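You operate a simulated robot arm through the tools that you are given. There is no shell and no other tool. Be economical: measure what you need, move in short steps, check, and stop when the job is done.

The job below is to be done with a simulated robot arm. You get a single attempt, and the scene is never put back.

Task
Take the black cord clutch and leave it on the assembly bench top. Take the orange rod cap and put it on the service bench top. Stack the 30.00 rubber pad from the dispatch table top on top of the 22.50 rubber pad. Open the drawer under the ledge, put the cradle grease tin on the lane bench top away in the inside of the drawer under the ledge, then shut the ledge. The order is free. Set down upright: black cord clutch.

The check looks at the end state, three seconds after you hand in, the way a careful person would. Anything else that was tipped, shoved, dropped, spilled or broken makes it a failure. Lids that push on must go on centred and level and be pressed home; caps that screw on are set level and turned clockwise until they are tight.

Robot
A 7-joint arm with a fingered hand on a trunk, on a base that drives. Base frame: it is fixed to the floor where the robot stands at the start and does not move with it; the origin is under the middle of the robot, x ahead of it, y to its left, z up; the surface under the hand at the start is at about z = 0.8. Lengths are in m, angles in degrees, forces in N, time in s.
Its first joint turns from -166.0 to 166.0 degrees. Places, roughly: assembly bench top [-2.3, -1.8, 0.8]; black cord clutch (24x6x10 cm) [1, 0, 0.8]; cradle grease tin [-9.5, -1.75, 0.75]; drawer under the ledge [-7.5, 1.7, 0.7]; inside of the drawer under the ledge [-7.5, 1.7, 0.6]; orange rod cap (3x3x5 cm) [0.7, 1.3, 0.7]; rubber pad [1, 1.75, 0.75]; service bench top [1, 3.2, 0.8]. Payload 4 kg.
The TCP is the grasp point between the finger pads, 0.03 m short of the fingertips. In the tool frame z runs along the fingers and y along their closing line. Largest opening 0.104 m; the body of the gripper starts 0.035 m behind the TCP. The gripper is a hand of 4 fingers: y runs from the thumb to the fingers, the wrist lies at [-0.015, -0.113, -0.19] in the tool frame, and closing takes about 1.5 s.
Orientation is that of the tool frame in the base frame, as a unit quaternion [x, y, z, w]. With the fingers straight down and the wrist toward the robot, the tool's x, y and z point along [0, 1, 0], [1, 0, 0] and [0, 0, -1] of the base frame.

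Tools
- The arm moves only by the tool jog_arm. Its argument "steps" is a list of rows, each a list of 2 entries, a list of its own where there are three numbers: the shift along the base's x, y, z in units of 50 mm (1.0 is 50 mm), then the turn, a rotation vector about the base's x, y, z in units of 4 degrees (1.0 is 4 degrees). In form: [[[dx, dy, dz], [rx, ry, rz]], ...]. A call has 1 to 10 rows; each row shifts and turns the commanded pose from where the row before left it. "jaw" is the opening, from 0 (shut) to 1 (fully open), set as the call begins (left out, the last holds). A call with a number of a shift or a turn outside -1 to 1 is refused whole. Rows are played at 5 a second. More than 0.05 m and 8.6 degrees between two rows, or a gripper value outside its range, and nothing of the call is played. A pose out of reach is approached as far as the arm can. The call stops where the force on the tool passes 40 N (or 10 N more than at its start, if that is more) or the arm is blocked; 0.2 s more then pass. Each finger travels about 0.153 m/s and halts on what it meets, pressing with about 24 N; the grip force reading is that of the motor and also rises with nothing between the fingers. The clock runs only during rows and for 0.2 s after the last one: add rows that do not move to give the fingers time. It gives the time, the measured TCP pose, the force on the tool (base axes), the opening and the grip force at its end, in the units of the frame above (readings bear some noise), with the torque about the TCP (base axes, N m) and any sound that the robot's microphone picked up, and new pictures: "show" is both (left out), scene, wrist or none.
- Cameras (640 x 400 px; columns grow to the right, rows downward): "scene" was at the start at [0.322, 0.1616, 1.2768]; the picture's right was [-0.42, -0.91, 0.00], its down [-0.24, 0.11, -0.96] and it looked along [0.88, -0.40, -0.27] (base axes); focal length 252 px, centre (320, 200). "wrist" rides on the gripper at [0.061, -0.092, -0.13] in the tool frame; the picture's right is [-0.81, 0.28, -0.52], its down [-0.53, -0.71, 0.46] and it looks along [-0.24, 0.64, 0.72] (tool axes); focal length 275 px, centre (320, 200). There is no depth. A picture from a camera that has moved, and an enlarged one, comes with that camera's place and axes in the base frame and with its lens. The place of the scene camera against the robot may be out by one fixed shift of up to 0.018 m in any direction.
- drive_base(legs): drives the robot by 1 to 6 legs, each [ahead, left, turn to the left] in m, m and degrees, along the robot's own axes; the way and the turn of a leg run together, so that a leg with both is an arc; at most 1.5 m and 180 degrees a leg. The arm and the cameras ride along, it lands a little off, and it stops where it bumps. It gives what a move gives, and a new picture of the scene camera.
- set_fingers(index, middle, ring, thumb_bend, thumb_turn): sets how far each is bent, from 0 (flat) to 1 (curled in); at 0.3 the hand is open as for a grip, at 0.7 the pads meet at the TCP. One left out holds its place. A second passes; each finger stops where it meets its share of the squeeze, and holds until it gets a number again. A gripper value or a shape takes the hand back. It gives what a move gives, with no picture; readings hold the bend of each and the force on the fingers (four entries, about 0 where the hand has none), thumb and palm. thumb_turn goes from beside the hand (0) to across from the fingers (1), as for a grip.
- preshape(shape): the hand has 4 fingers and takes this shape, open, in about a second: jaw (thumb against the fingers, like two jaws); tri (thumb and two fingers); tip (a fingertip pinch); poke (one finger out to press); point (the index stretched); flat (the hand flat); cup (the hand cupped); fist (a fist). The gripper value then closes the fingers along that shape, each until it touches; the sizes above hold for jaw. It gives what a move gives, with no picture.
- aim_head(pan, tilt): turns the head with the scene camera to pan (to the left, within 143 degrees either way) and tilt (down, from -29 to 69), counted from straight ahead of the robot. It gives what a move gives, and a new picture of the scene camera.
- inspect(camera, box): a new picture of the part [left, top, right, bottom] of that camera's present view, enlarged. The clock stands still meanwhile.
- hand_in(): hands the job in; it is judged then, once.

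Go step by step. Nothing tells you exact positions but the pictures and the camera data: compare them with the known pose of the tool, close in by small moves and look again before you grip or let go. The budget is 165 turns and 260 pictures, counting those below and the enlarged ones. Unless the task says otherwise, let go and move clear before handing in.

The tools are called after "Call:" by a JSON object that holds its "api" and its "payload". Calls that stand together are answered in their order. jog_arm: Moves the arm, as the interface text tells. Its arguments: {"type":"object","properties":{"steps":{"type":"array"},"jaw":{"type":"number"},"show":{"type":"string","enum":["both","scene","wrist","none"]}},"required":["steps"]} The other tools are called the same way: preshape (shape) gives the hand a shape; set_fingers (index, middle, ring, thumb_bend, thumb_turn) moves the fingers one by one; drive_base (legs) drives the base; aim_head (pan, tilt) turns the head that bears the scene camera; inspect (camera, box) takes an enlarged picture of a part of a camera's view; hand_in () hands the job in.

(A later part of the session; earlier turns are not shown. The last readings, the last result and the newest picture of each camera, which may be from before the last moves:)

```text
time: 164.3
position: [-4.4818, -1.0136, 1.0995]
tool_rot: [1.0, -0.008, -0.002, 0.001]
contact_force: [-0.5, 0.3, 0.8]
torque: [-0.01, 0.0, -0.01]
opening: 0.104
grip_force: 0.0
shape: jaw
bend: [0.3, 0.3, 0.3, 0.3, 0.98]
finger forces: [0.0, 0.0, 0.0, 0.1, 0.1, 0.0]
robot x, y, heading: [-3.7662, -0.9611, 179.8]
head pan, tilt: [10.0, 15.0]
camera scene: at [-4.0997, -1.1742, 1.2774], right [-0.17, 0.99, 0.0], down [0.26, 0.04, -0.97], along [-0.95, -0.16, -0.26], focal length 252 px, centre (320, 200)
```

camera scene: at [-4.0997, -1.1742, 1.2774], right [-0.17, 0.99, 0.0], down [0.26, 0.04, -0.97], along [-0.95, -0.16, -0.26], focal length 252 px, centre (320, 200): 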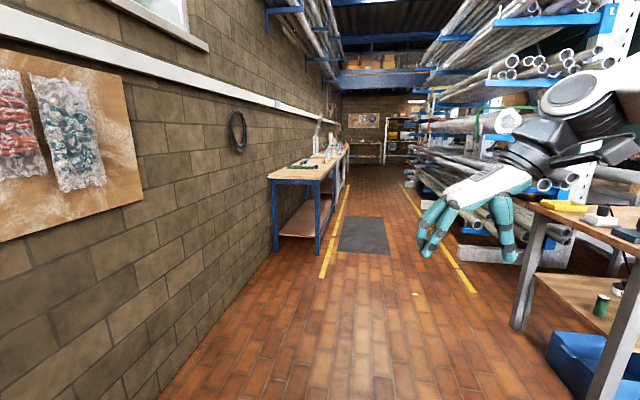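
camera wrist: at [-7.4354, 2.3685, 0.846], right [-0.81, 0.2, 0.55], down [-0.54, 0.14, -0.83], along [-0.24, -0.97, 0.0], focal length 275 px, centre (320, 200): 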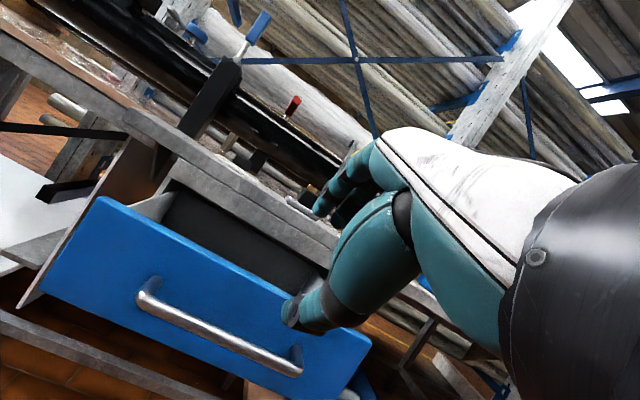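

The south aisle is clear, bench front y≈-1.6. Driving west to x≈-8.6 to look for the tin.

Call:
{"api": "drive_base", "payload": {"legs": [[1.5, 0, 0], [1.5, 0, 0], [1.5, 0, 0], [0.4, 0, 0]]}}

Call:
{"api": "aim_head", "payload": {"pan": 35, "tilt": 25}}

```text
time: 187.7
position: [-9.3445, -0.9301, 1.1002]
tool_rot: [1.0, -0.011, -0.002, 0.0]
contact_force: [0.0, -0.1, 0.4]
torque: [-0.02, 0.03, 0.02]
opening: 0.1039
grip_force: 0.0
shape: jaw
bend: [0.3, 0.3, 0.3, 0.3, 0.98]
finger forces: [0.0, 0.1, 0.0, 0.0, 0.0, 0.1]
robot x, y, heading: [-8.6261, -0.8808, 179.4]
head pan, tilt: [10.0, 15.0]
camera scene: at [-8.9632, -1.0922, 1.2774], right [-0.16, 0.99, 0.0], down [0.26, 0.04, -0.97], along [-0.95, -0.16, -0.26], focal length 252 px, centre (320, 200)
```

scene: 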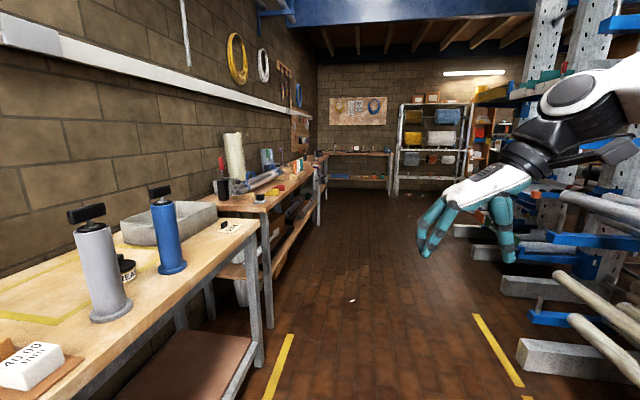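

```text
time: 188.6
position: [-9.345, -0.9291, 1.1006]
tool_rot: [1.0, -0.011, -0.002, 0.001]
contact_force: [0.0, 0.1, 0.1]
torque: [0.0, -0.03, 0.02]
opening: 0.1039
grip_force: 0.1
shape: jaw
bend: [0.3, 0.3, 0.3, 0.3, 0.98]
finger forces: [0.1, 0.1, 0.0, 0.1, 0.0, 0.0]
robot x, y, heading: [-8.6244, -0.8804, 179.5]
head pan, tilt: [35.0, 25.0]
camera scene: at [-8.9471, -1.1289, 1.2612], right [-0.56, 0.83, 0.0], down [0.35, 0.24, -0.91], along [-0.75, -0.51, -0.42], focal length 252 px, centre (320, 200)
```

scene: 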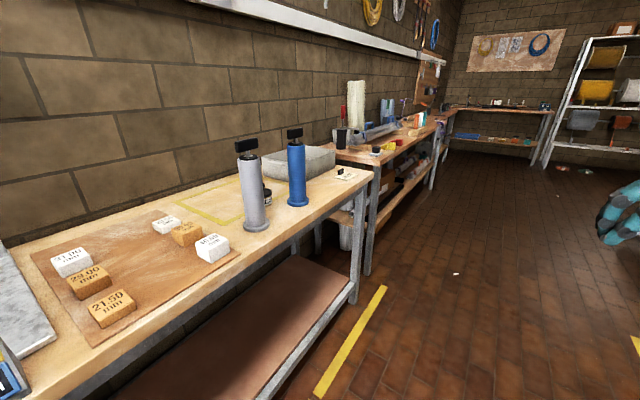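

Call:
{"api": "inspect", "payload": {"camera": "scene", "box": [190, 120, 390, 250]}}

Call:
{"api": "aim_head", "payload": {"pan": 60, "tilt": 25}}

```text
3.08 times, centred on (290, 185) of scene
camera zoom: at [-8.9471, -1.1289, 1.2612], right [-0.56, 0.83, 0.0], down [0.35, 0.24, -0.91], along [-0.75, -0.51, -0.42], focal length 775 px, centre (412, 246)
```

zoom: 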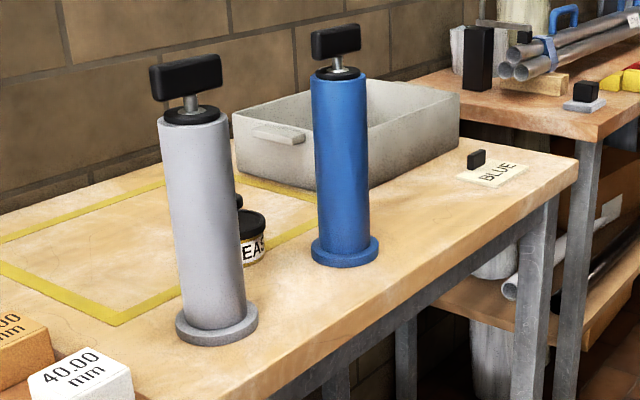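

```text
time: 189.5
position: [-9.3451, -0.9298, 1.1002]
tool_rot: [1.0, -0.011, -0.001, 0.001]
contact_force: [-0.3, 0.2, 0.8]
torque: [0.03, 0.0, 0.01]
opening: 0.1039
grip_force: 0.1
shape: jaw
bend: [0.3, 0.3, 0.3, 0.3, 0.98]
finger forces: [0.0, 0.1, 0.0, 0.0, 0.0, 0.0]
robot x, y, heading: [-8.628, -0.8806, 179.1]
head pan, tilt: [60.0, 25.0]
camera scene: at [-8.918, -1.1562, 1.2612], right [-0.86, 0.51, 0.0], down [0.22, 0.36, -0.91], along [-0.46, -0.78, -0.42], focal length 252 px, centre (320, 200)
```

scene: 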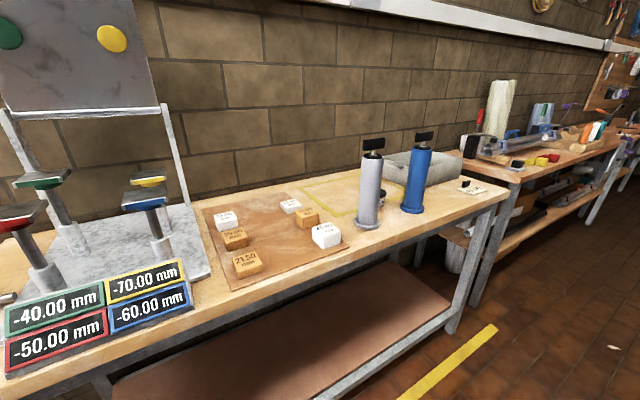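

The grease tin stands behind the two pump cylinders, near (-9.6, -1.85). Driving 0.9 m ahead to look at it from alongside.

Call:
{"api": "drive_base", "payload": {"legs": [[0.95, 0, 0.5]]}}

Call:
{"api": "aim_head", "payload": {"pan": 90, "tilt": 35}}

Call:
{"api": "inspect", "payload": {"camera": "scene", "box": [220, 100, 420, 230]}}

```text
time: 194.6
position: [-10.3165, -0.921, 1.0997]
tool_rot: [1.0, -0.011, -0.002, 0.001]
contact_force: [-0.6, 1.0, 0.6]
torque: [-0.03, -0.01, 0.01]
opening: 0.1039
grip_force: 0.1
shape: jaw
bend: [0.3, 0.3, 0.3, 0.3, 0.98]
finger forces: [0.0, 0.1, 0.0, 0.0, 0.0, 0.0]
robot x, y, heading: [-9.5984, -0.8687, 179.4]
head pan, tilt: [60.0, 25.0]
camera scene: at [-9.8889, -1.147, 1.2612], right [-0.86, 0.51, 0.0], down [0.21, 0.36, -0.91], along [-0.46, -0.78, -0.42], focal length 252 px, centre (320, 200)
```

scene: 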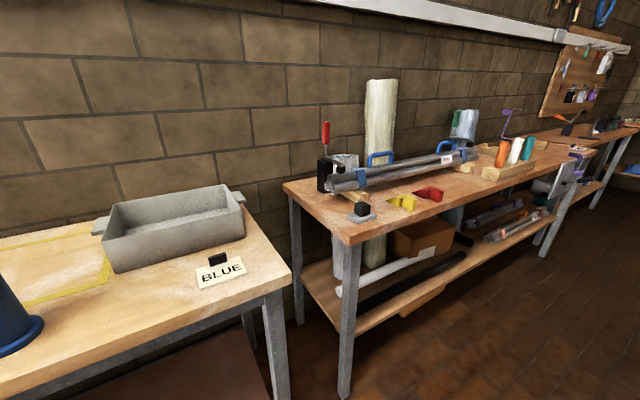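

```text
time: 195.5
position: [-10.3159, -0.9212, 1.0999]
tool_rot: [1.0, -0.01, -0.002, 0.001]
contact_force: [-0.3, 0.2, -0.6]
torque: [-0.04, 0.01, 0.01]
opening: 0.1039
grip_force: 0.0
shape: jaw
bend: [0.3, 0.3, 0.3, 0.3, 0.98]
finger forces: [0.0, 0.0, 0.0, 0.0, 0.0, 0.1]
robot x, y, heading: [-9.5996, -0.8714, 179.6]
head pan, tilt: [90.0, 35.0]
camera scene: at [-9.843, -1.1557, 1.2455], right [-1.0, 0.01, 0.0], down [0.01, 0.57, -0.82], along [-0.01, -0.82, -0.57], focal length 252 px, centre (320, 200)
```

scene: 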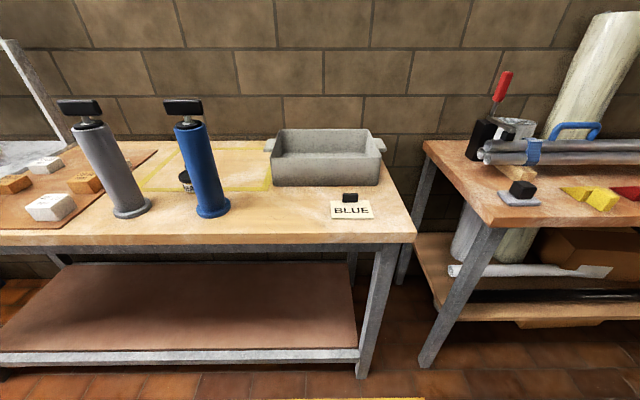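

```text
3.08 times, centred on (320, 165) of scene
camera zoom: at [-9.843, -1.1557, 1.2455], right [-1.0, 0.01, 0.0], down [0.01, 0.57, -0.82], along [-0.01, -0.82, -0.57], focal length 775 px, centre (320, 308)
```

zoom: 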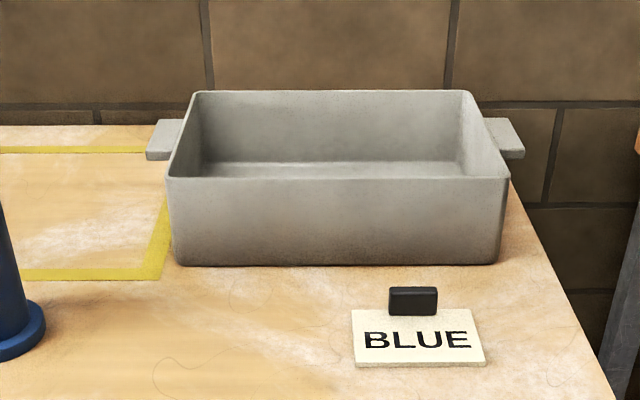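

I overshot a bit; the tin sits between/behind the cylinders. Backing up to look straight at it.

Call:
{"api": "drive_base", "payload": {"legs": [[-0.35, 0, 0]]}}

Call:
{"api": "aim_head", "payload": {"pan": 90, "tilt": 30}}

Call:
{"api": "inspect", "payload": {"camera": "scene", "box": [240, 70, 400, 230]}}

```text
time: 197.8
position: [-9.9662, -0.9237, 1.0987]
tool_rot: [1.0, -0.012, -0.002, 0.0]
contact_force: [-0.5, -0.4, -0.9]
torque: [0.03, -0.02, 0.0]
opening: 0.1039
grip_force: 0.0
shape: jaw
bend: [0.3, 0.3, 0.3, 0.3, 0.98]
finger forces: [0.1, 0.1, 0.0, 0.0, 0.0, 0.0]
robot x, y, heading: [-9.247, -0.8699, 179.5]
head pan, tilt: [90.0, 35.0]
camera scene: at [-9.4945, -1.1587, 1.2455], right [-1.0, 0.01, 0.0], down [0.01, 0.57, -0.82], along [-0.01, -0.82, -0.57], focal length 252 px, centre (320, 200)
```

scene: 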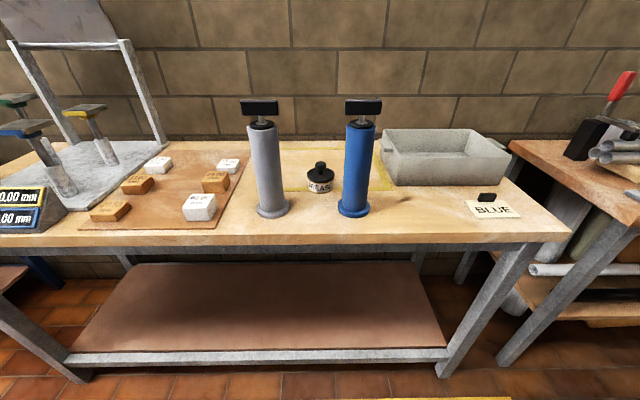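

```text
time: 198.4
position: [-9.9653, -0.9221, 1.1002]
tool_rot: [1.0, -0.013, -0.002, 0.001]
contact_force: [-0.4, 0.5, 0.5]
torque: [0.0, 0.01, 0.0]
opening: 0.1036
grip_force: 0.1
shape: jaw
bend: [0.3, 0.3, 0.3, 0.3, 0.98]
finger forces: [0.0, 0.0, 0.1, 0.0, 0.0, 0.1]
robot x, y, heading: [-9.2478, -0.8766, 179.2]
head pan, tilt: [90.0, 30.0]
camera scene: at [-9.4945, -1.1611, 1.2532], right [-1.0, 0.01, 0.0], down [0.01, 0.5, -0.87], along [-0.01, -0.87, -0.5], focal length 252 px, centre (320, 200)
```

scene: 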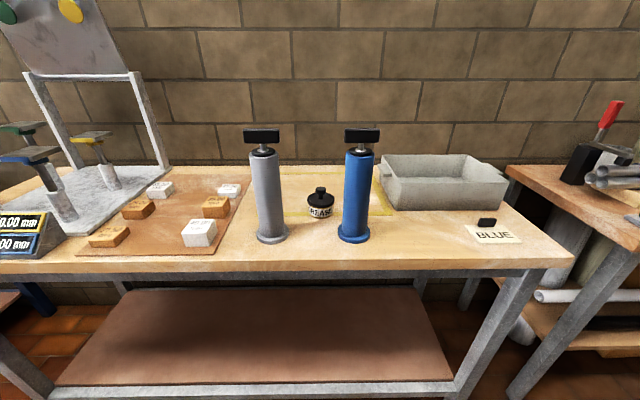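

```text
2.50 times, centred on (320, 150) of scene
camera zoom: at [-9.4945, -1.1611, 1.2532], right [-1.0, 0.01, 0.0], down [0.01, 0.5, -0.87], along [-0.01, -0.87, -0.5], focal length 630 px, centre (320, 325)
```

zoom: 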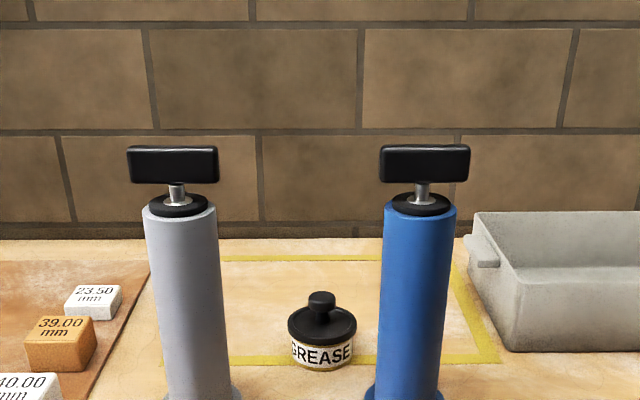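

The tin (lid Ø≈75 mm) is at about (-9.505, -1.745) just behind two tall cylinders (tops z≈1.11). To avoid them I'll bring the hand with its wrist on the wall side and forearm passing high over the gap. First strafe 0.15 m nearer and raise the arm.

Call:
{"api": "drive_base", "payload": {"legs": [[0, 0.15, 0]]}}

Call:
{"api": "jog_arm", "payload": {"steps": [[[0, 0, 0.9], [0, 0, 1]], [[0, 0, 0.9], [0, 0, 1]], [[0, 0, 0.9], [0, 0, 1]], [[0, 0, 0.9], [0, 0, 1]], [[0, 0, 0.9], [0, 0, 1]], [[0, -0.9, 0], [0, 0, 1]], [[0, -0.9, 0], [0, 0, 1]], [[0.1, -0.9, 0], [0, 0, 1]], [[0.4, -0.9, 0], [0, 0, 1]], [[0.4, -0.8, 0], [0, 0, 1]]], "show": "none"}}

Call:
{"api": "jog_arm", "payload": {"steps": [[[0.4, -0.8, 0], [0, 0, 1]], [[0.4, -0.8, 0], [0, 0, 1]], [[0.5, -0.8, 0], [0, 0, 1]], [[0.5, -0.8, 0], [0, 0, 1]], [[0.6, -0.7, 0], [0, 0, 1]], [[0.6, -0.7, 0], [0, 0, 1]], [[0.7, -0.6, 0], [0, 0, 1]], [[0.7, -0.6, 0], [0, 0, 1]], [[0.8, -0.5, 0], [0, 0, 1]], [[0.8, -0.4, 0], [0, 0, 1]]], "show": "scene"}}

```text
time: 199.8
position: [-9.9683, -1.0751, 1.0992]
tool_rot: [1.0, -0.012, -0.002, 0.002]
contact_force: [0.6, 0.0, 0.2]
torque: [-0.02, -0.01, 0.02]
opening: 0.1038
grip_force: 0.1
shape: jaw
bend: [0.3, 0.3, 0.3, 0.3, 0.98]
finger forces: [0.0, 0.0, 0.0, 0.0, 0.0, 0.1]
robot x, y, heading: [-9.2493, -1.0287, 179.4]
head pan, tilt: [90.0, 30.0]
camera scene: at [-9.4963, -1.3136, 1.2533], right [-1.0, 0.01, 0.0], down [0.01, 0.5, -0.87], along [-0.01, -0.87, -0.5], focal length 252 px, centre (320, 200)
```

scene: 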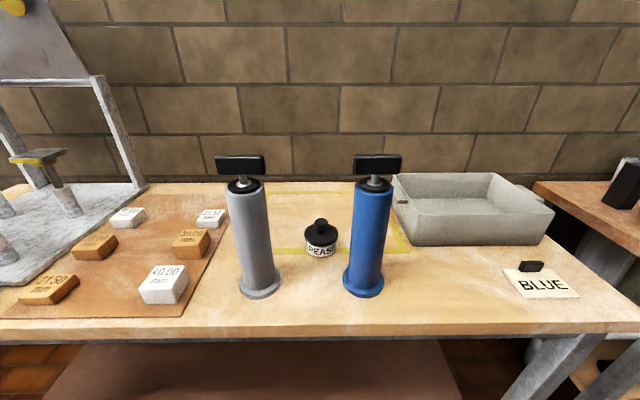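

```text
time: 202.0
position: [-9.9226, -1.2953, 1.3232]
tool_rot: [0.944, 0.331, -0.001, 0.001]
contact_force: [-0.3, 0.7, 0.0]
torque: [-0.04, 0.01, 0.02]
opening: 0.1037
grip_force: 0.0
shape: jaw
bend: [0.3, 0.3, 0.3, 0.3, 0.98]
finger forces: [0.0, 0.1, 0.1, 0.0, 0.0, 0.1]
robot x, y, heading: [-9.2511, -1.0308, 179.3]
head pan, tilt: [90.0, 30.0]
```

```text
time: 204.2
position: [-9.6416, -1.5694, 1.2826]
tool_rot: [0.79, 0.613, -0.001, 0.002]
contact_force: [-0.8, -0.2, -1.0]
torque: [-0.02, -0.04, 0.01]
opening: 0.1041
grip_force: 0.0
shape: jaw
bend: [0.3, 0.3, 0.3, 0.3, 0.98]
finger forces: [0.1, 0.1, 0.0, 0.0, 0.0, 0.0]
out of reach, approached as far as the arm can: row 6, 7, 8, 9, 10
robot x, y, heading: [-9.2505, -1.0319, 179.1]
head pan, tilt: [90.0, 30.0]
camera scene: at [-9.4967, -1.3136, 1.2532], right [-1.0, 0.01, 0.0], down [0.01, 0.5, -0.87], along [-0.01, -0.87, -0.5], focal length 252 px, centre (320, 200)
```

scene: 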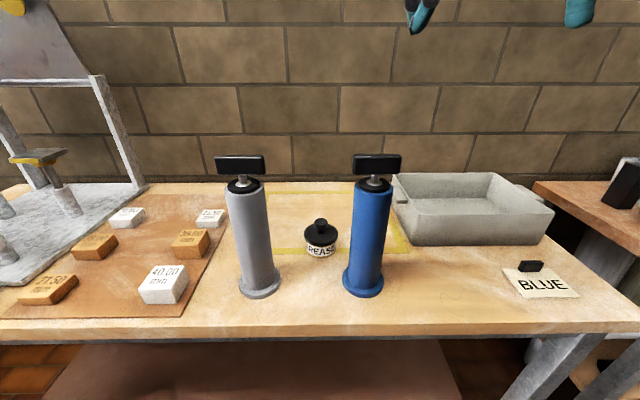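

The height limits reach in this orientation; I'll lower to z≈1.2 (still above the cylinder tops at 1.11) and continue turning. Refined tin: (-9.504, -1.765), lid z≈0.89.

Call:
{"api": "jog_arm", "payload": {"steps": [[[0, 0, -0.6], [0, 0, 1]], [[0, 0, -0.6], [0, 0, 1]], [[0, 0, -0.6], [0, 0, 1]], [[0, 0, -0.4], [0, 0, 1]], [[0, 0, 0], [0, 0, 1]], [[0, 0, 0], [0, 0, 1]], [[0, 0, 0], [0, 0, 1]], [[0, 0, 0], [0, 0, 0]]], "show": "none"}}

Call:
{"api": "aim_head", "payload": {"pan": 90, "tilt": 10}}

```text
time: 206.0
position: [-9.6422, -1.5664, 1.1732]
tool_rot: [0.618, 0.786, 0.0, 0.002]
contact_force: [0.6, -1.0, -0.8]
torque: [0.02, 0.01, 0.02]
opening: 0.104
grip_force: 0.0
shape: jaw
bend: [0.3, 0.3, 0.3, 0.3, 0.98]
finger forces: [0.0, 0.0, 0.0, 0.1, 0.1, 0.0]
robot x, y, heading: [-9.2513, -1.0284, 179.1]
head pan, tilt: [90.0, 30.0]
```

```text
time: 206.9
position: [-9.6435, -1.5655, 1.172]
tool_rot: [0.618, 0.786, 0.0, 0.002]
contact_force: [1.2, -0.5, -0.4]
torque: [0.02, 0.03, 0.03]
opening: 0.1042
grip_force: 0.0
shape: jaw
bend: [0.3, 0.3, 0.3, 0.3, 0.98]
finger forces: [0.1, 0.0, 0.0, 0.1, 0.0, 0.0]
robot x, y, heading: [-9.251, -1.0253, 179.4]
head pan, tilt: [90.0, 10.0]
camera scene: at [-9.4964, -1.3163, 1.2855], right [-1.0, 0.01, 0.0], down [0.0, 0.17, -0.98], along [-0.01, -0.98, -0.17], focal length 252 px, centre (320, 200)
```

scene: 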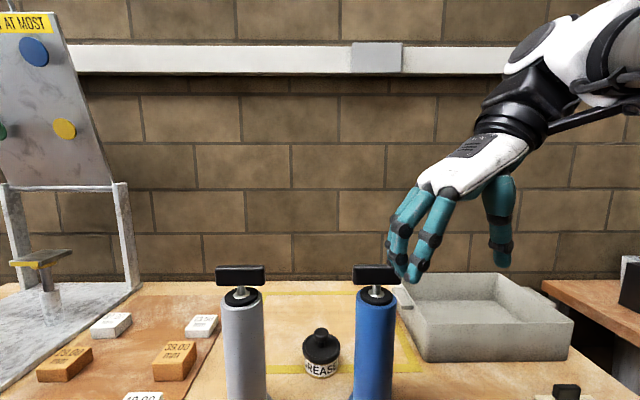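

The hand is rotated; commanded pose reset to the measured one. I'll lift slightly, then move over the tin with more yaw.

Call:
{"api": "jog_arm", "payload": {"steps": [[[0, 0, 0.5], [0, 0, 1]], [[0, -0.7, 0], [0, 0, 1]], [[0.3, -0.7, 0], [0, 0, 1]], [[0.4, -0.7, 0], [0, 0, 1]], [[0.5, -0.7, 0], [0, 0, 1]], [[0.6, -0.6, 0], [0, 0, 1]], [[0.5, -0.5, 0], [0, 0, 0]], [[0.45, -0.1, 0], [0, 0, 0]], [[0, 0, 0], [0, 0, 0]]]}}

```text
time: 209.1
position: [-9.5078, -1.5634, 1.1346]
tool_rot: [0.47, 0.883, -0.001, 0.003]
contact_force: [0.4, -0.1, 0.5]
torque: [0.01, 0.02, 0.03]
opening: 0.1037
grip_force: 0.0
shape: jaw
bend: [0.3, 0.3, 0.3, 0.3, 0.98]
finger forces: [0.0, 0.0, 0.0, 0.0, 0.1, 0.0]
out of reach, approached as far as the arm can: row 1, 2, 3, 4, 5, 6
robot x, y, heading: [-9.2517, -1.0265, 179.1]
head pan, tilt: [90.0, 10.0]
stopped in row 9: the arm was blocked; the commanded pose is now the measured one
camera scene: at [-9.4867, -1.3161, 1.2835], right [-1.0, -0.09, 0.0], down [-0.02, 0.2, -0.98], along [0.09, -0.98, -0.2], focal length 252 px, centre (320, 200)
camera wrist: at [-9.6164, -1.5635, 1.2645], right [0.68, -0.52, 0.52], down [-0.29, -0.84, -0.45], along [0.67, 0.15, -0.72], focal length 275 px, centre (320, 200)
```

scene: 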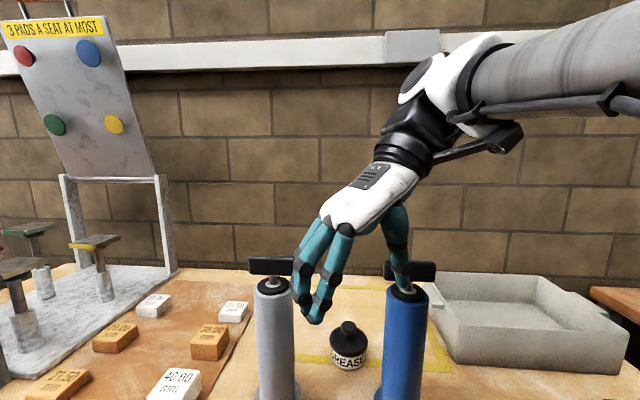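
wrist: 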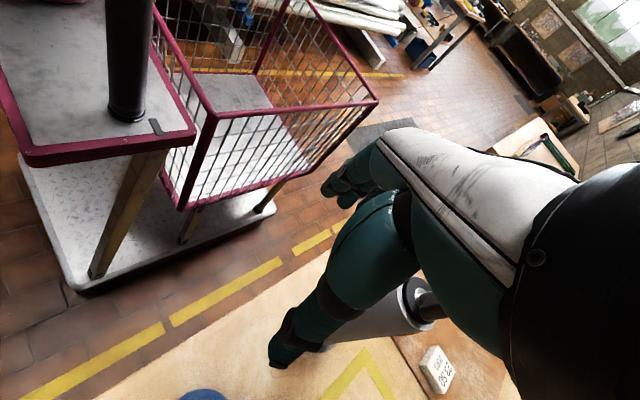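

That wrist-behind approach is blocked by arm limits. New plan: come with the normal wrist-toward-robot yaw but pitched ~20°, which keeps wrist and camera in front of the cylinders. First unwind the yaw safely away from them.

Call:
{"api": "jog_arm", "payload": {"steps": [[[-0.3, 0.2, 0.7], [0, 0, -1]], [[-0.6, 0, 0.5], [0, 0, -1]], [[-0.7, 0, 0], [0, 0, -1]], [[-0.7, 0, 0], [0, 0, -1]], [[-0.7, 0, 0], [0, 0, -1]], [[-0.5, 0, 0], [0, 0, -1]], [[0, 0, 0], [0, 0, -1]], [[0, 0, 0], [0, 0, -1]], [[0, 0, 0], [0, 0, -1]], [[0, 0, 0], [0, 0, -1]]], "show": "scene"}}

Call:
{"api": "jog_arm", "payload": {"steps": [[[0, 0, 0], [0, 0, -1]], [[0, 0, 0], [0, 0, -1]], [[0, 0, 0], [0, 0, -1]], [[0, 0, 0], [0, 0, -1]], [[0, 0, 0], [0, 0, -1]], [[0, 0, 0], [0, 0, -1]], [[0, 0, 0], [0, 0, -1]], [[0, 0, 0], [0, 0, -1]], [[0, 0, 0], [0, 0, -1]], [[0, 0, 0], [0, 0, -1]]], "show": "none"}}

Call:
{"api": "jog_arm", "payload": {"steps": [[[0, 0, 0], [0, 0, -1]], [[0, 0, 0], [0, 0, -1]], [[0, 0, 0], [0, 0, -1]], [[0, 0, 0], [0, 0, -1]], [[0, 0, 0], [0, 0, -1]], [[0, 0, 0], [0, 0, -1]], [[0, 0, 0], [0, 0, -1]], [[0, 0, 0], [0, 0, -1]], [[0, 0, 0], [0, 0, -1]], [[0, 0, 0], [0, 0, -1]]], "show": "none"}}

```text
time: 211.3
position: [-9.6773, -1.5522, 1.1949]
tool_rot: [0.742, 0.671, -0.002, 0.001]
contact_force: [-0.7, -1.2, 0.2]
torque: [0.03, -0.04, -0.01]
opening: 0.1039
grip_force: 0.0
shape: jaw
bend: [0.3, 0.3, 0.3, 0.3, 0.98]
finger forces: [0.0, 0.0, 0.0, 0.0, 0.1, 0.0]
robot x, y, heading: [-9.2519, -1.0274, 179.1]
head pan, tilt: [90.0, 10.0]
camera scene: at [-9.4964, -1.3163, 1.2855], right [-1.0, 0.01, 0.0], down [0.0, 0.17, -0.98], along [-0.01, -0.98, -0.17], focal length 252 px, centre (320, 200)
```

scene: 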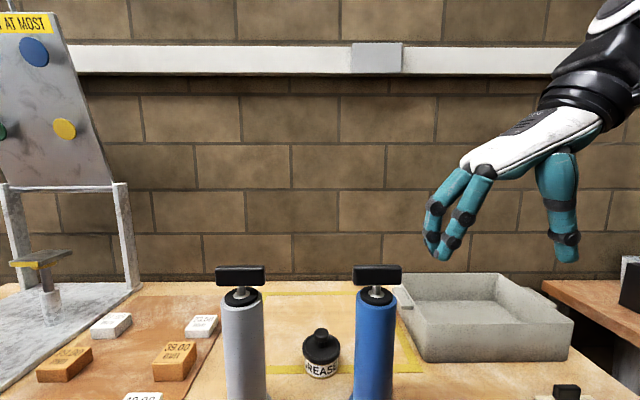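

```text
time: 213.5
position: [-9.6782, -1.5529, 1.1942]
tool_rot: [0.926, 0.377, -0.002, 0.001]
contact_force: [0.6, 0.7, 0.3]
torque: [0.0, -0.05, -0.03]
opening: 0.1039
grip_force: 0.1
shape: jaw
bend: [0.3, 0.3, 0.3, 0.3, 0.98]
finger forces: [0.0, 0.1, 0.0, 0.0, 0.0, 0.1]
robot x, y, heading: [-9.251, -1.0258, 179.5]
head pan, tilt: [90.0, 10.0]
```

```text
time: 215.7
position: [-9.6777, -1.5518, 1.1937]
tool_rot: [0.999, 0.037, -0.002, 0.001]
contact_force: [0.8, 1.0, -0.5]
torque: [-0.01, 0.01, 0.0]
opening: 0.1041
grip_force: 0.0
shape: jaw
bend: [0.3, 0.3, 0.3, 0.3, 0.98]
finger forces: [0.0, 0.0, 0.0, 0.0, 0.1, 0.0]
robot x, y, heading: [-9.2511, -1.0256, 179.4]
head pan, tilt: [90.0, 10.0]
```

Yaw is back near neutral. I'll reposition the base so the arm comes straight in, then pitch the tool 20°.

Call:
{"api": "drive_base", "payload": {"legs": [[0.2, -0.1, 0]]}}

Call:
{"api": "jog_arm", "payload": {"steps": [[[0, 0, 0.3], [-1, 0, 0]], [[0.5, 0, 0], [-1, 0, 0]], [[0.9, 0, 0], [-1, 0, 0]], [[0.9, 0, 0], [-1, 0, 0]], [[0.9, 0, 0], [-1, 0, 0]], [[0.9, 0, 0], [0, 0, -1]], [[0.9, 0, 0], [0, 0, 0]], [[0.9, 0, 0], [0, 0, 0]], [[0.9, 0, 0], [0, 0, 0]], [[0.8, 0, 0], [0, 0, 0]]], "show": "scene"}}

```text
time: 217.4
position: [-9.8777, -1.4494, 1.1937]
tool_rot: [0.999, 0.038, -0.003, 0.001]
contact_force: [0.2, -0.1, 1.1]
torque: [0.02, 0.05, 0.02]
opening: 0.1037
grip_force: 0.0
shape: jaw
bend: [0.3, 0.3, 0.3, 0.3, 0.98]
finger forces: [0.0, 0.1, 0.0, 0.0, 0.0, 0.0]
robot x, y, heading: [-9.4466, -0.9204, 179.1]
head pan, tilt: [90.0, 10.0]
camera scene: at [-9.6965, -1.2128, 1.2856], right [-1.0, 0.01, 0.0], down [0.0, 0.17, -0.98], along [-0.01, -0.98, -0.17], focal length 252 px, centre (320, 200)
```

scene: 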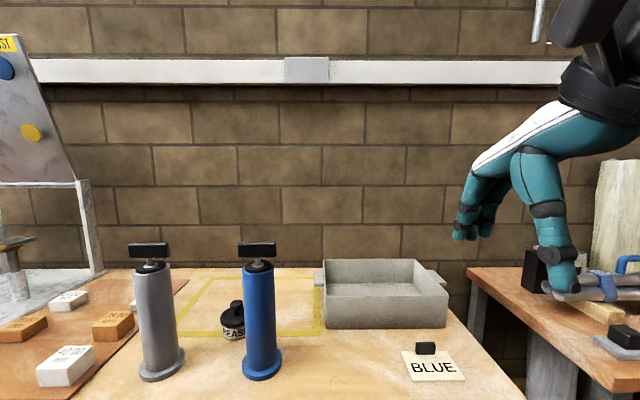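

```text
time: 219.6
position: [-9.4985, -1.4489, 1.2089]
tool_rot: [0.985, 0.002, -0.015, 0.174]
contact_force: [-0.5, 0.0, -0.7]
torque: [-0.01, -0.04, 0.06]
opening: 0.1037
grip_force: 0.1
shape: jaw
bend: [0.3, 0.3, 0.3, 0.3, 0.97]
finger forces: [0.0, 0.0, 0.0, 0.0, 0.1, 0.0]
robot x, y, heading: [-9.4491, -0.9217, 179.0]
head pan, tilt: [90.0, 10.0]
camera scene: at [-9.6967, -1.2127, 1.2855], right [-1.0, 0.01, 0.0], down [0.0, 0.17, -0.98], along [-0.01, -0.98, -0.17], focal length 252 px, centre (320, 200)
```

scene: 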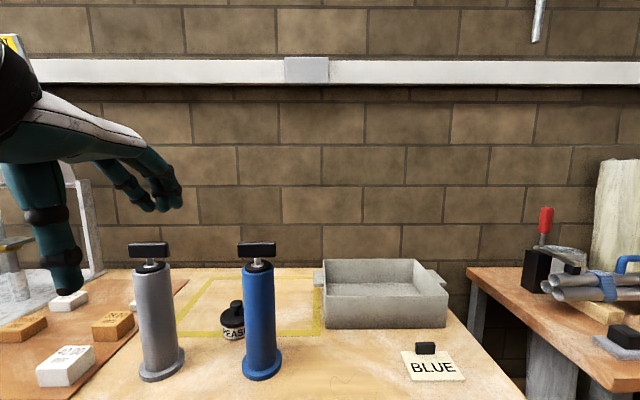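

Hand in line with the gap. Moving over it at safe height and looking.

Call:
{"api": "jog_arm", "payload": {"steps": [[[0.1, -0.9, 0], [0, 0, 0]], [[0.1, -0.9, 0], [0, 0, 0]], [[0, -0.9, 0], [0, 0, 0]], [[0, -0.9, 0], [0, 0, 0]], [[0, -0.8, 0], [0, 0, 0]], [[0, 0, 0], [0, 0, 0]]]}}

```text
time: 221.1
position: [-9.5055, -1.64, 1.3342]
tool_rot: [0.97, -0.008, -0.005, 0.243]
contact_force: [-0.5, -0.7, -0.9]
torque: [0.05, -0.03, 0.05]
opening: 0.1041
grip_force: 0.1
shape: jaw
bend: [0.3, 0.3, 0.3, 0.3, 0.97]
finger forces: [0.1, 0.0, 0.0, 0.1, 0.0, 0.1]
robot x, y, heading: [-9.45, -0.9233, 179.4]
head pan, tilt: [90.0, 10.0]
stopped in row 6: the arm was blocked; the commanded pose is now the measured one
camera scene: at [-9.6971, -1.1893, 1.2136], right [-1.0, 0.02, 0.0], down [0.02, 0.85, -0.53], along [-0.01, -0.53, -0.85], focal length 252 px, centre (320, 200)
camera wrist: at [-9.4403, -1.5001, 1.4043], right [-0.81, 0.02, 0.59], down [-0.53, 0.42, -0.74], along [-0.26, -0.91, -0.33], focal length 275 px, centre (320, 200)
```

scene: 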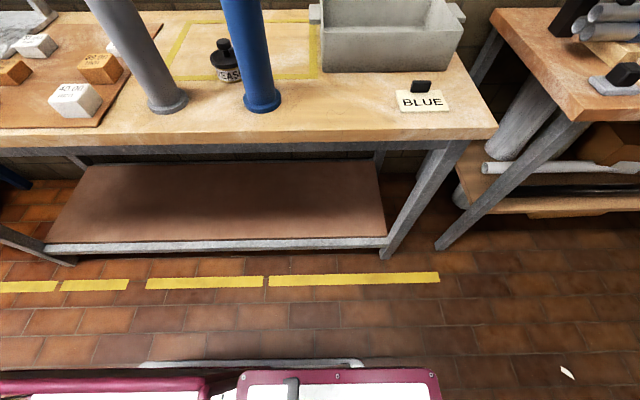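
wrist: 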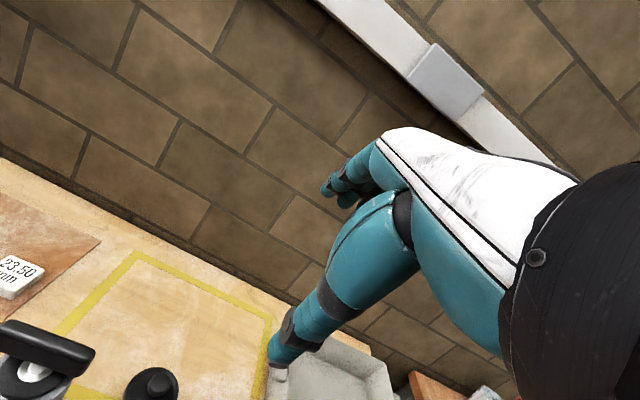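

The arm bumped my own head, which is panned into its way. Backing the arm off and turning the head aside.

Call:
{"api": "jog_arm", "payload": {"steps": [[[0, 0.8, 0], [0, 0, 0]], [[0, 0.8, 0], [0, 0, 0]], [[0, 0.8, 0], [0, 0, 0]], [[0, 0, 0], [0, 0, 0]]], "show": "none"}}

Call:
{"api": "aim_head", "payload": {"pan": 20, "tilt": 10}}

```text
time: 222.1
position: [-9.5068, -1.5222, 1.3209]
tool_rot: [0.972, -0.007, -0.006, 0.235]
contact_force: [-0.1, -0.4, -0.1]
torque: [-0.04, -0.02, -0.03]
opening: 0.104
grip_force: 0.1
shape: jaw
bend: [0.3, 0.3, 0.3, 0.3, 0.97]
finger forces: [0.0, 0.0, 0.0, 0.1, 0.0, 0.0]
robot x, y, heading: [-9.4495, -0.9256, 178.9]
head pan, tilt: [90.0, 10.0]
```

```text
time: 223.6
position: [-9.5068, -1.5227, 1.3222]
tool_rot: [0.972, -0.007, -0.006, 0.235]
contact_force: [-0.4, 0.1, -0.1]
torque: [-0.02, 0.01, -0.02]
opening: 0.1038
grip_force: 0.0
shape: jaw
bend: [0.3, 0.3, 0.3, 0.3, 0.97]
finger forces: [0.0, 0.1, 0.1, 0.0, 0.0, 0.1]
robot x, y, heading: [-9.4507, -0.9234, 179.2]
head pan, tilt: [20.0, 10.0]
camera scene: at [-9.7831, -1.1506, 1.2856], right [-0.33, 0.94, 0.0], down [0.16, 0.06, -0.98], along [-0.93, -0.33, -0.17], focal length 252 px, centre (320, 200)
```

scene: 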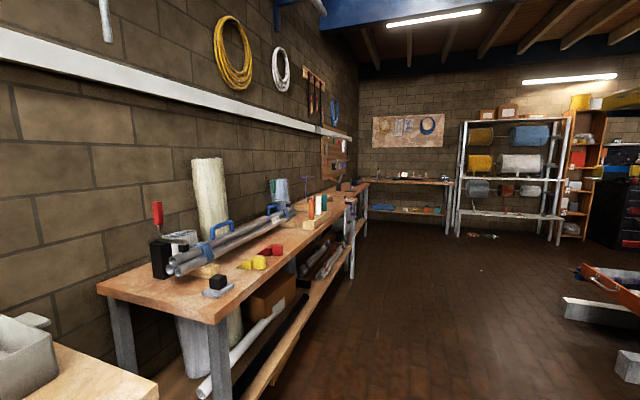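

Head is clear. Now restoring the 20° pitch and moving over the gap.

Call:
{"api": "jog_arm", "payload": {"steps": [[[0.2, 0, -0.8], [0.9, 0, 0]], [[0.2, 0, -0.8], [0.9, 0, 0]], [[0, -0.8, -0.4], [0, 0, 0]], [[0, -0.8, 0], [0, 0, 0]], [[0, -0.8, 0], [0, 0, 0]], [[0, -0.3, -0.3], [0, 0, 0]], [[0, 0, 0], [0, 0, 0]]], "show": "wrist"}}

Call:
{"api": "aim_head", "payload": {"pan": 55, "tilt": 20}}

```text
time: 225.2
position: [-9.4809, -1.6534, 1.2229]
tool_rot: [0.983, -0.004, -0.003, 0.183]
contact_force: [0.5, -0.3, -0.3]
torque: [-0.01, 0.02, -0.05]
opening: 0.1039
grip_force: 0.0
shape: jaw
bend: [0.3, 0.3, 0.3, 0.3, 0.97]
finger forces: [0.0, 0.0, 0.1, 0.0, 0.0, 0.1]
robot x, y, heading: [-9.4523, -0.9256, 179.2]
head pan, tilt: [20.0, 10.0]
camera wrist: at [-9.4164, -1.5234, 1.3099], right [-0.81, -0.06, 0.59], down [-0.53, 0.51, -0.68], along [-0.26, -0.86, -0.44], focal length 275 px, centre (320, 200)
```

wrist: 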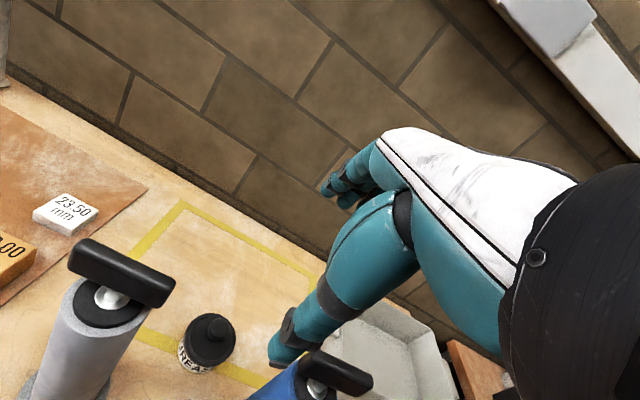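

```text
time: 226.2
position: [-9.4782, -1.6542, 1.2214]
tool_rot: [0.983, -0.003, -0.004, 0.182]
contact_force: [-0.1, 0.0, -0.3]
torque: [0.02, 0.0, 0.0]
opening: 0.1038
grip_force: 0.0
shape: jaw
bend: [0.3, 0.3, 0.3, 0.3, 0.97]
finger forces: [0.0, 0.1, 0.0, 0.0, 0.1, 0.0]
robot x, y, heading: [-9.4471, -0.9252, 179.3]
head pan, tilt: [55.0, 20.0]
camera scene: at [-9.7789, -1.1613, 1.2707], right [-0.44, 0.9, 0.0], down [0.29, 0.15, -0.94], along [-0.85, -0.42, -0.33], focal length 252 px, centre (320, 200)
```

scene: 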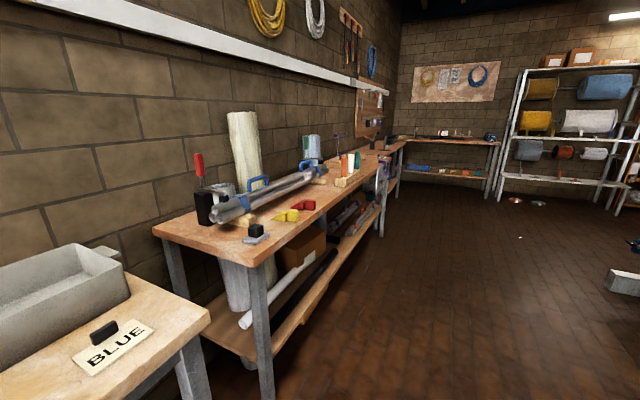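

Wrist camera confirms: tin (-9.497, -1.758), handle gap from x=-9.538 to -9.417. Descending along a slant through the middle of the gap.

Call:
{"api": "aim_head", "payload": {"pan": 20, "tilt": 10}}

Call:
{"api": "jog_arm", "payload": {"steps": [[[0, -0.27, -0.85], [0.2, 0, 0]], [[0, -0.27, -0.85], [0, 0, 0]], [[0, -0.27, -0.85], [0, 0, 0]], [[0, -0.27, -0.85], [0, 0, 0]], [[0, 0, 0], [0, 0, 0]]], "show": "wrist"}}

```text
time: 227.2
position: [-9.4746, -1.6536, 1.218]
tool_rot: [0.984, -0.002, -0.004, 0.18]
contact_force: [-0.5, -0.4, 0.3]
torque: [0.02, -0.01, -0.01]
opening: 0.104
grip_force: 0.1
shape: jaw
bend: [0.3, 0.3, 0.3, 0.3, 0.97]
finger forces: [0.0, 0.0, 0.0, 0.0, 0.0, 0.0]
robot x, y, heading: [-9.4493, -0.9223, 179.1]
head pan, tilt: [20.0, 10.0]
camera scene: at [-9.7819, -1.1538, 1.2855], right [-0.36, 0.93, 0.0], down [0.16, 0.06, -0.98], along [-0.92, -0.36, -0.17], focal length 252 px, centre (320, 200)
```

scene: 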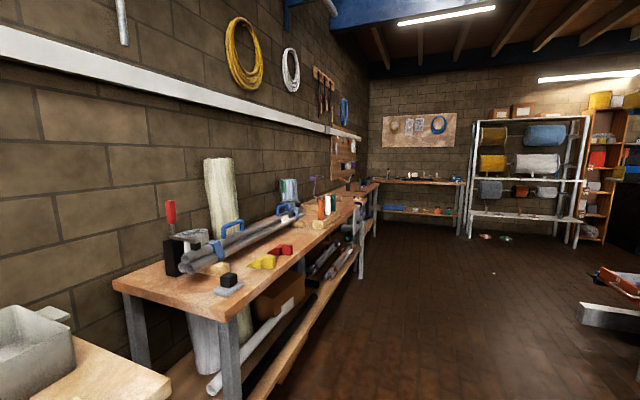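

```text
time: 228.1
position: [-9.4714, -1.6873, 1.2033]
tool_rot: [0.97, -0.002, 0.019, 0.241]
contact_force: [0.4, 0.0, -1.0]
torque: [0.0, -0.01, 0.01]
opening: 0.1039
grip_force: 0.1
shape: jaw
bend: [0.3, 0.3, 0.3, 0.3, 0.97]
finger forces: [0.1, 0.0, 0.0, 0.1, 0.1, 0.0]
robot x, y, heading: [-9.4523, -0.9256, 179.1]
head pan, tilt: [20.0, 10.0]
stopped in row 4: the arm was blocked; the commanded pose is now the measured one
camera wrist: at [-9.4128, -1.5461, 1.2771], right [-0.83, -0.01, 0.56], down [-0.51, 0.41, -0.76], along [-0.23, -0.91, -0.35], focal length 275 px, centre (320, 200)
```

wrist: 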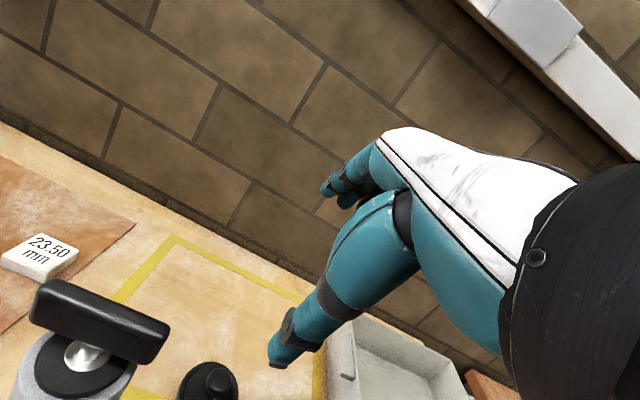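

The neck on my left side blocks the arm there. I'll retract, drive to the open area in the west, turn around, and return with the bench on my right.

Call:
{"api": "jog_arm", "payload": {"steps": [[[0, 0.8, 0.2], [1, 0, 0]], [[0, 0.8, 0], [1, 0, 0]], [[0, 0.8, 0], [1, 0, 0]], [[-0.4, 0.8, 0], [1, 0, 0]], [[-0.8, 0.4, 0], [1, 0, 0]], [[-0.9, 0, 0], [1, 0, 0]], [[-0.9, 0, 0], [0.8, 0, 0]], [[-0.9, 0.2, 0], [0, 0, 0]], [[-0.9, 0.3, 0], [0, 0, 0]], [[-0.9, 0.3, 0], [0, 0, 0]]], "show": "none"}}

Call:
{"api": "jog_arm", "payload": {"steps": [[[-0.9, 0.3, 0], [0, 0, 0]], [[-0.9, 0.3, 0], [0, 0, 0]], [[-0.9, 0.3, 0], [0, 0, 0]], [[-0.6, 0.7, 0], [0, 0, 0]], [[0, 0.8, 0], [0, 0, 0]], [[0, 0.8, 0], [0, 0, 0]], [[0, 0.8, 0], [0, 0, 0]], [[0, 0.8, 0], [0, 0, 0]]], "show": "scene"}}

```text
time: 230.3
position: [-9.7565, -1.4674, 1.2122]
tool_rot: [1.0, -0.005, 0.017, 0.006]
contact_force: [0.8, 0.0, 0.4]
torque: [0.03, 0.02, 0.0]
opening: 0.1038
grip_force: 0.0
shape: jaw
bend: [0.3, 0.3, 0.3, 0.3, 0.97]
finger forces: [0.0, 0.0, 0.1, 0.0, 0.0, 0.0]
robot x, y, heading: [-9.4507, -0.9248, 179.4]
head pan, tilt: [20.0, 10.0]
```

```text
time: 232.1
position: [-9.9209, -1.2276, 1.2085]
tool_rot: [1.0, -0.006, 0.018, 0.006]
contact_force: [0.1, -0.1, -0.6]
torque: [0.05, -0.01, -0.03]
opening: 0.1039
grip_force: 0.2
shape: jaw
bend: [0.3, 0.3, 0.3, 0.3, 0.97]
finger forces: [0.0, 0.1, 0.2, 0.1, 0.0, 0.0]
robot x, y, heading: [-9.4508, -0.9224, 179.6]
head pan, tilt: [20.0, 10.0]
camera scene: at [-9.7833, -1.1509, 1.2855], right [-0.33, 0.94, 0.0], down [0.16, 0.06, -0.98], along [-0.93, -0.33, -0.17], focal length 252 px, centre (320, 200)
```

scene: 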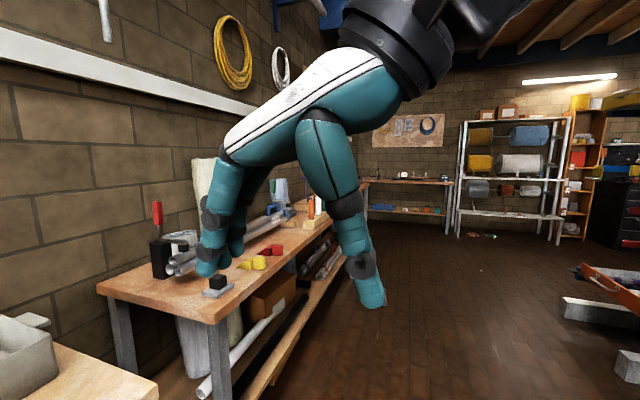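

Call:
{"api": "jog_arm", "payload": {"steps": [[[-0.7, 0.5, 0], [0, 0, 0]], [[-0.7, 0.6, 0], [0, 0, -1]], [[-0.7, 0.6, 0], [0, 0, -1]], [[-0.7, 0.7, 0], [0, 0, -1]], [[-0.6, 0.7, 0], [0, 0, -1]], [[-0.5, 0.7, 0], [0, 0, -1]], [[0, 0.8, 0], [0, 0, -1]], [[0, 0.8, 0], [0, 0, -1]], [[0, 0.4, 0], [0, 0, -1]], [[0, 0, 0], [0, 0, -1]]], "show": "none"}}

Call:
{"api": "jog_arm", "payload": {"steps": [[[0, 0, 0], [0, 0, -1]], [[0, 0, 0], [0, 0, -1]], [[0, 0, 0], [0, 0, -1]], [[0, 0, 0], [0, 0, -1]], [[0, 0, 0], [0, 0, -1]], [[0, 0, 0], [0, 0, -1]], [[0, 0, 0], [0, 0, -1]], [[0, 0, 0], [0, 0, -1]], [[0, 0, 0], [0, 0, -1]], [[0, 0, 0], [0, 0, -1]]], "show": "none"}}

Call:
{"api": "drive_base", "payload": {"legs": [[1.5, 0, 0], [1.5, 0, 0]]}}

```text
time: 234.3
position: [-10.1169, -0.9371, 1.2124]
tool_rot: [0.949, -0.315, 0.015, 0.01]
contact_force: [-1.0, -0.1, -0.2]
torque: [0.0, -0.01, 0.01]
opening: 0.1036
grip_force: 0.1
shape: jaw
bend: [0.3, 0.3, 0.3, 0.3, 0.97]
finger forces: [0.0, 0.0, 0.0, 0.0, 0.0, 0.1]
robot x, y, heading: [-9.4499, -0.9229, 179.4]
head pan, tilt: [20.0, 10.0]
```

```text
time: 236.5
position: [-10.1178, -0.9383, 1.213]
tool_rot: [0.784, -0.621, 0.01, 0.016]
contact_force: [-0.3, -0.6, 0.6]
torque: [0.0, 0.03, -0.04]
opening: 0.1038
grip_force: 0.0
shape: jaw
bend: [0.3, 0.3, 0.3, 0.3, 0.97]
finger forces: [0.0, 0.0, 0.0, 0.0, 0.1, 0.1]
robot x, y, heading: [-9.4496, -0.9211, 179.4]
head pan, tilt: [20.0, 10.0]
```

```text
time: 251.0
position: [-13.134, -0.8927, 1.2136]
tool_rot: [0.78, -0.626, 0.01, 0.016]
contact_force: [-0.5, -0.2, 0.3]
torque: [0.01, -0.01, 0.01]
opening: 0.1038
grip_force: 0.1
shape: jaw
bend: [0.3, 0.3, 0.3, 0.3, 0.97]
finger forces: [0.1, 0.1, 0.0, 0.0, 0.0, 0.0]
robot x, y, heading: [-12.4639, -0.884, 178.8]
head pan, tilt: [20.0, 10.0]
camera scene: at [-12.802, -1.1094, 1.2856], right [-0.32, 0.95, 0.0], down [0.16, 0.06, -0.98], along [-0.93, -0.31, -0.17], focal length 252 px, centre (320, 200)
```

scene: 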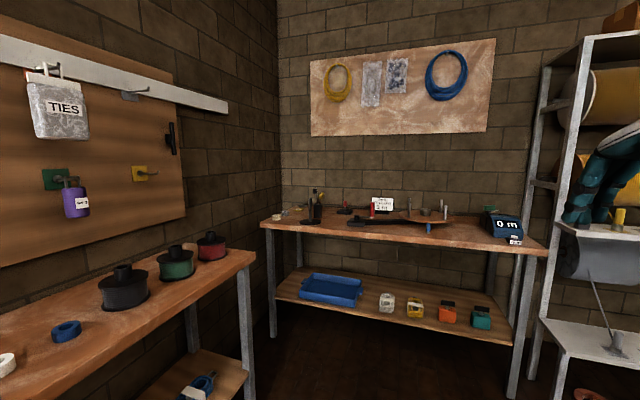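

Close to the far shelves; looking right before turning.

Call:
{"api": "aim_head", "payload": {"pan": -70, "tilt": 25}}

Call:
{"api": "aim_head", "payload": {"pan": -20, "tilt": 25}}

```text
time: 252.7
position: [-13.134, -0.8929, 1.2129]
tool_rot: [0.78, -0.626, 0.011, 0.016]
contact_force: [-0.5, -0.7, -0.3]
torque: [0.01, -0.01, 0.01]
opening: 0.1041
grip_force: 0.0
shape: jaw
bend: [0.3, 0.3, 0.3, 0.3, 0.97]
finger forces: [0.1, 0.0, 0.1, 0.0, 0.0, 0.0]
robot x, y, heading: [-12.4683, -0.8882, 178.5]
head pan, tilt: [-70.0, 25.0]
camera scene: at [-12.7432, -0.9924, 1.2612], right [0.95, 0.32, 0.0], down [0.13, -0.4, -0.91], along [-0.29, 0.86, -0.42], focal length 252 px, centre (320, 200)
```

scene: 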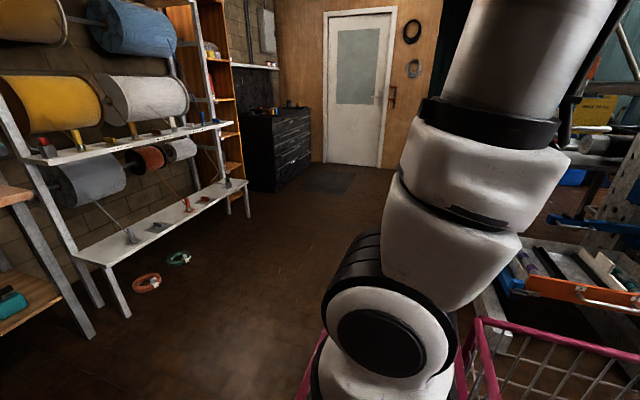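

```text
time: 253.9
position: [-13.1339, -0.892, 1.2128]
tool_rot: [0.78, -0.625, 0.011, 0.016]
contact_force: [0.6, 0.6, 0.0]
torque: [-0.03, 0.04, 0.01]
opening: 0.1035
grip_force: 0.1
shape: jaw
bend: [0.3, 0.3, 0.3, 0.3, 0.97]
finger forces: [0.0, 0.1, 0.0, 0.0, 0.0, 0.1]
robot x, y, heading: [-12.469, -0.8882, 178.6]
head pan, tilt: [-20.0, 25.0]
camera scene: at [-12.7996, -1.046, 1.2612], right [0.37, 0.93, 0.0], down [0.39, -0.15, -0.91], along [-0.84, 0.33, -0.42], focal length 252 px, centre (320, 200)
```

scene: 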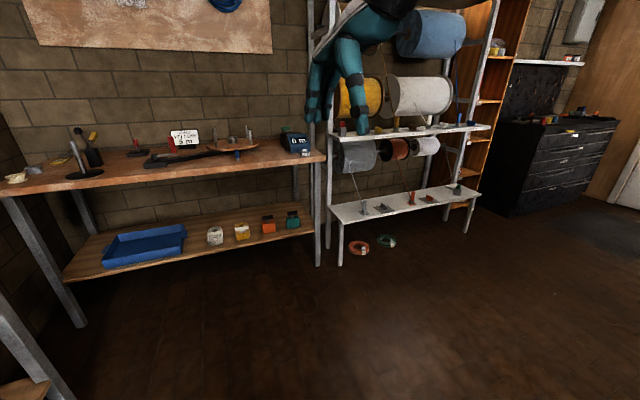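

There's room: I'll go 0.5 m further and turn left in place 180°, which clears the rack and benches.

Call:
{"api": "drive_base", "payload": {"legs": [[0.5, 0, 0], [0, 0, 90], [0, 0, 91]]}}

```text
time: 264.5
position: [-12.2938, -0.8602, 1.213]
tool_rot: [0.62, 0.784, 0.016, -0.01]
contact_force: [-0.5, 0.5, -0.2]
torque: [0.0, -0.02, 0.02]
opening: 0.1037
grip_force: 0.0
shape: jaw
bend: [0.3, 0.3, 0.3, 0.3, 0.97]
finger forces: [0.0, 0.0, 0.1, 0.1, 0.0, 0.1]
robot x, y, heading: [-12.965, -0.8757, -0.6]
head pan, tilt: [-20.0, 25.0]
camera scene: at [-12.6353, -0.7095, 1.2612], right [-0.35, -0.94, 0.0], down [-0.4, 0.15, -0.91], along [0.85, -0.32, -0.42], focal length 252 px, centre (320, 200)
```

scene: 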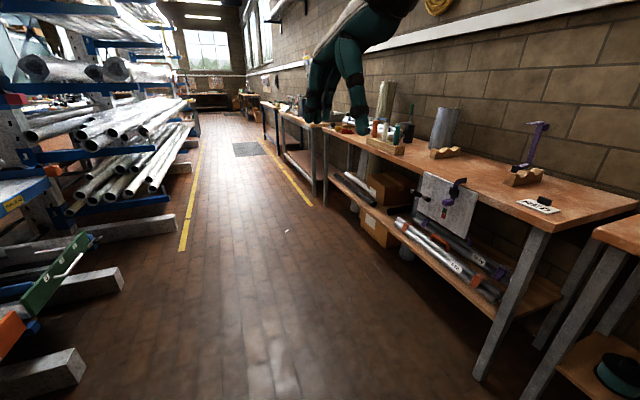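

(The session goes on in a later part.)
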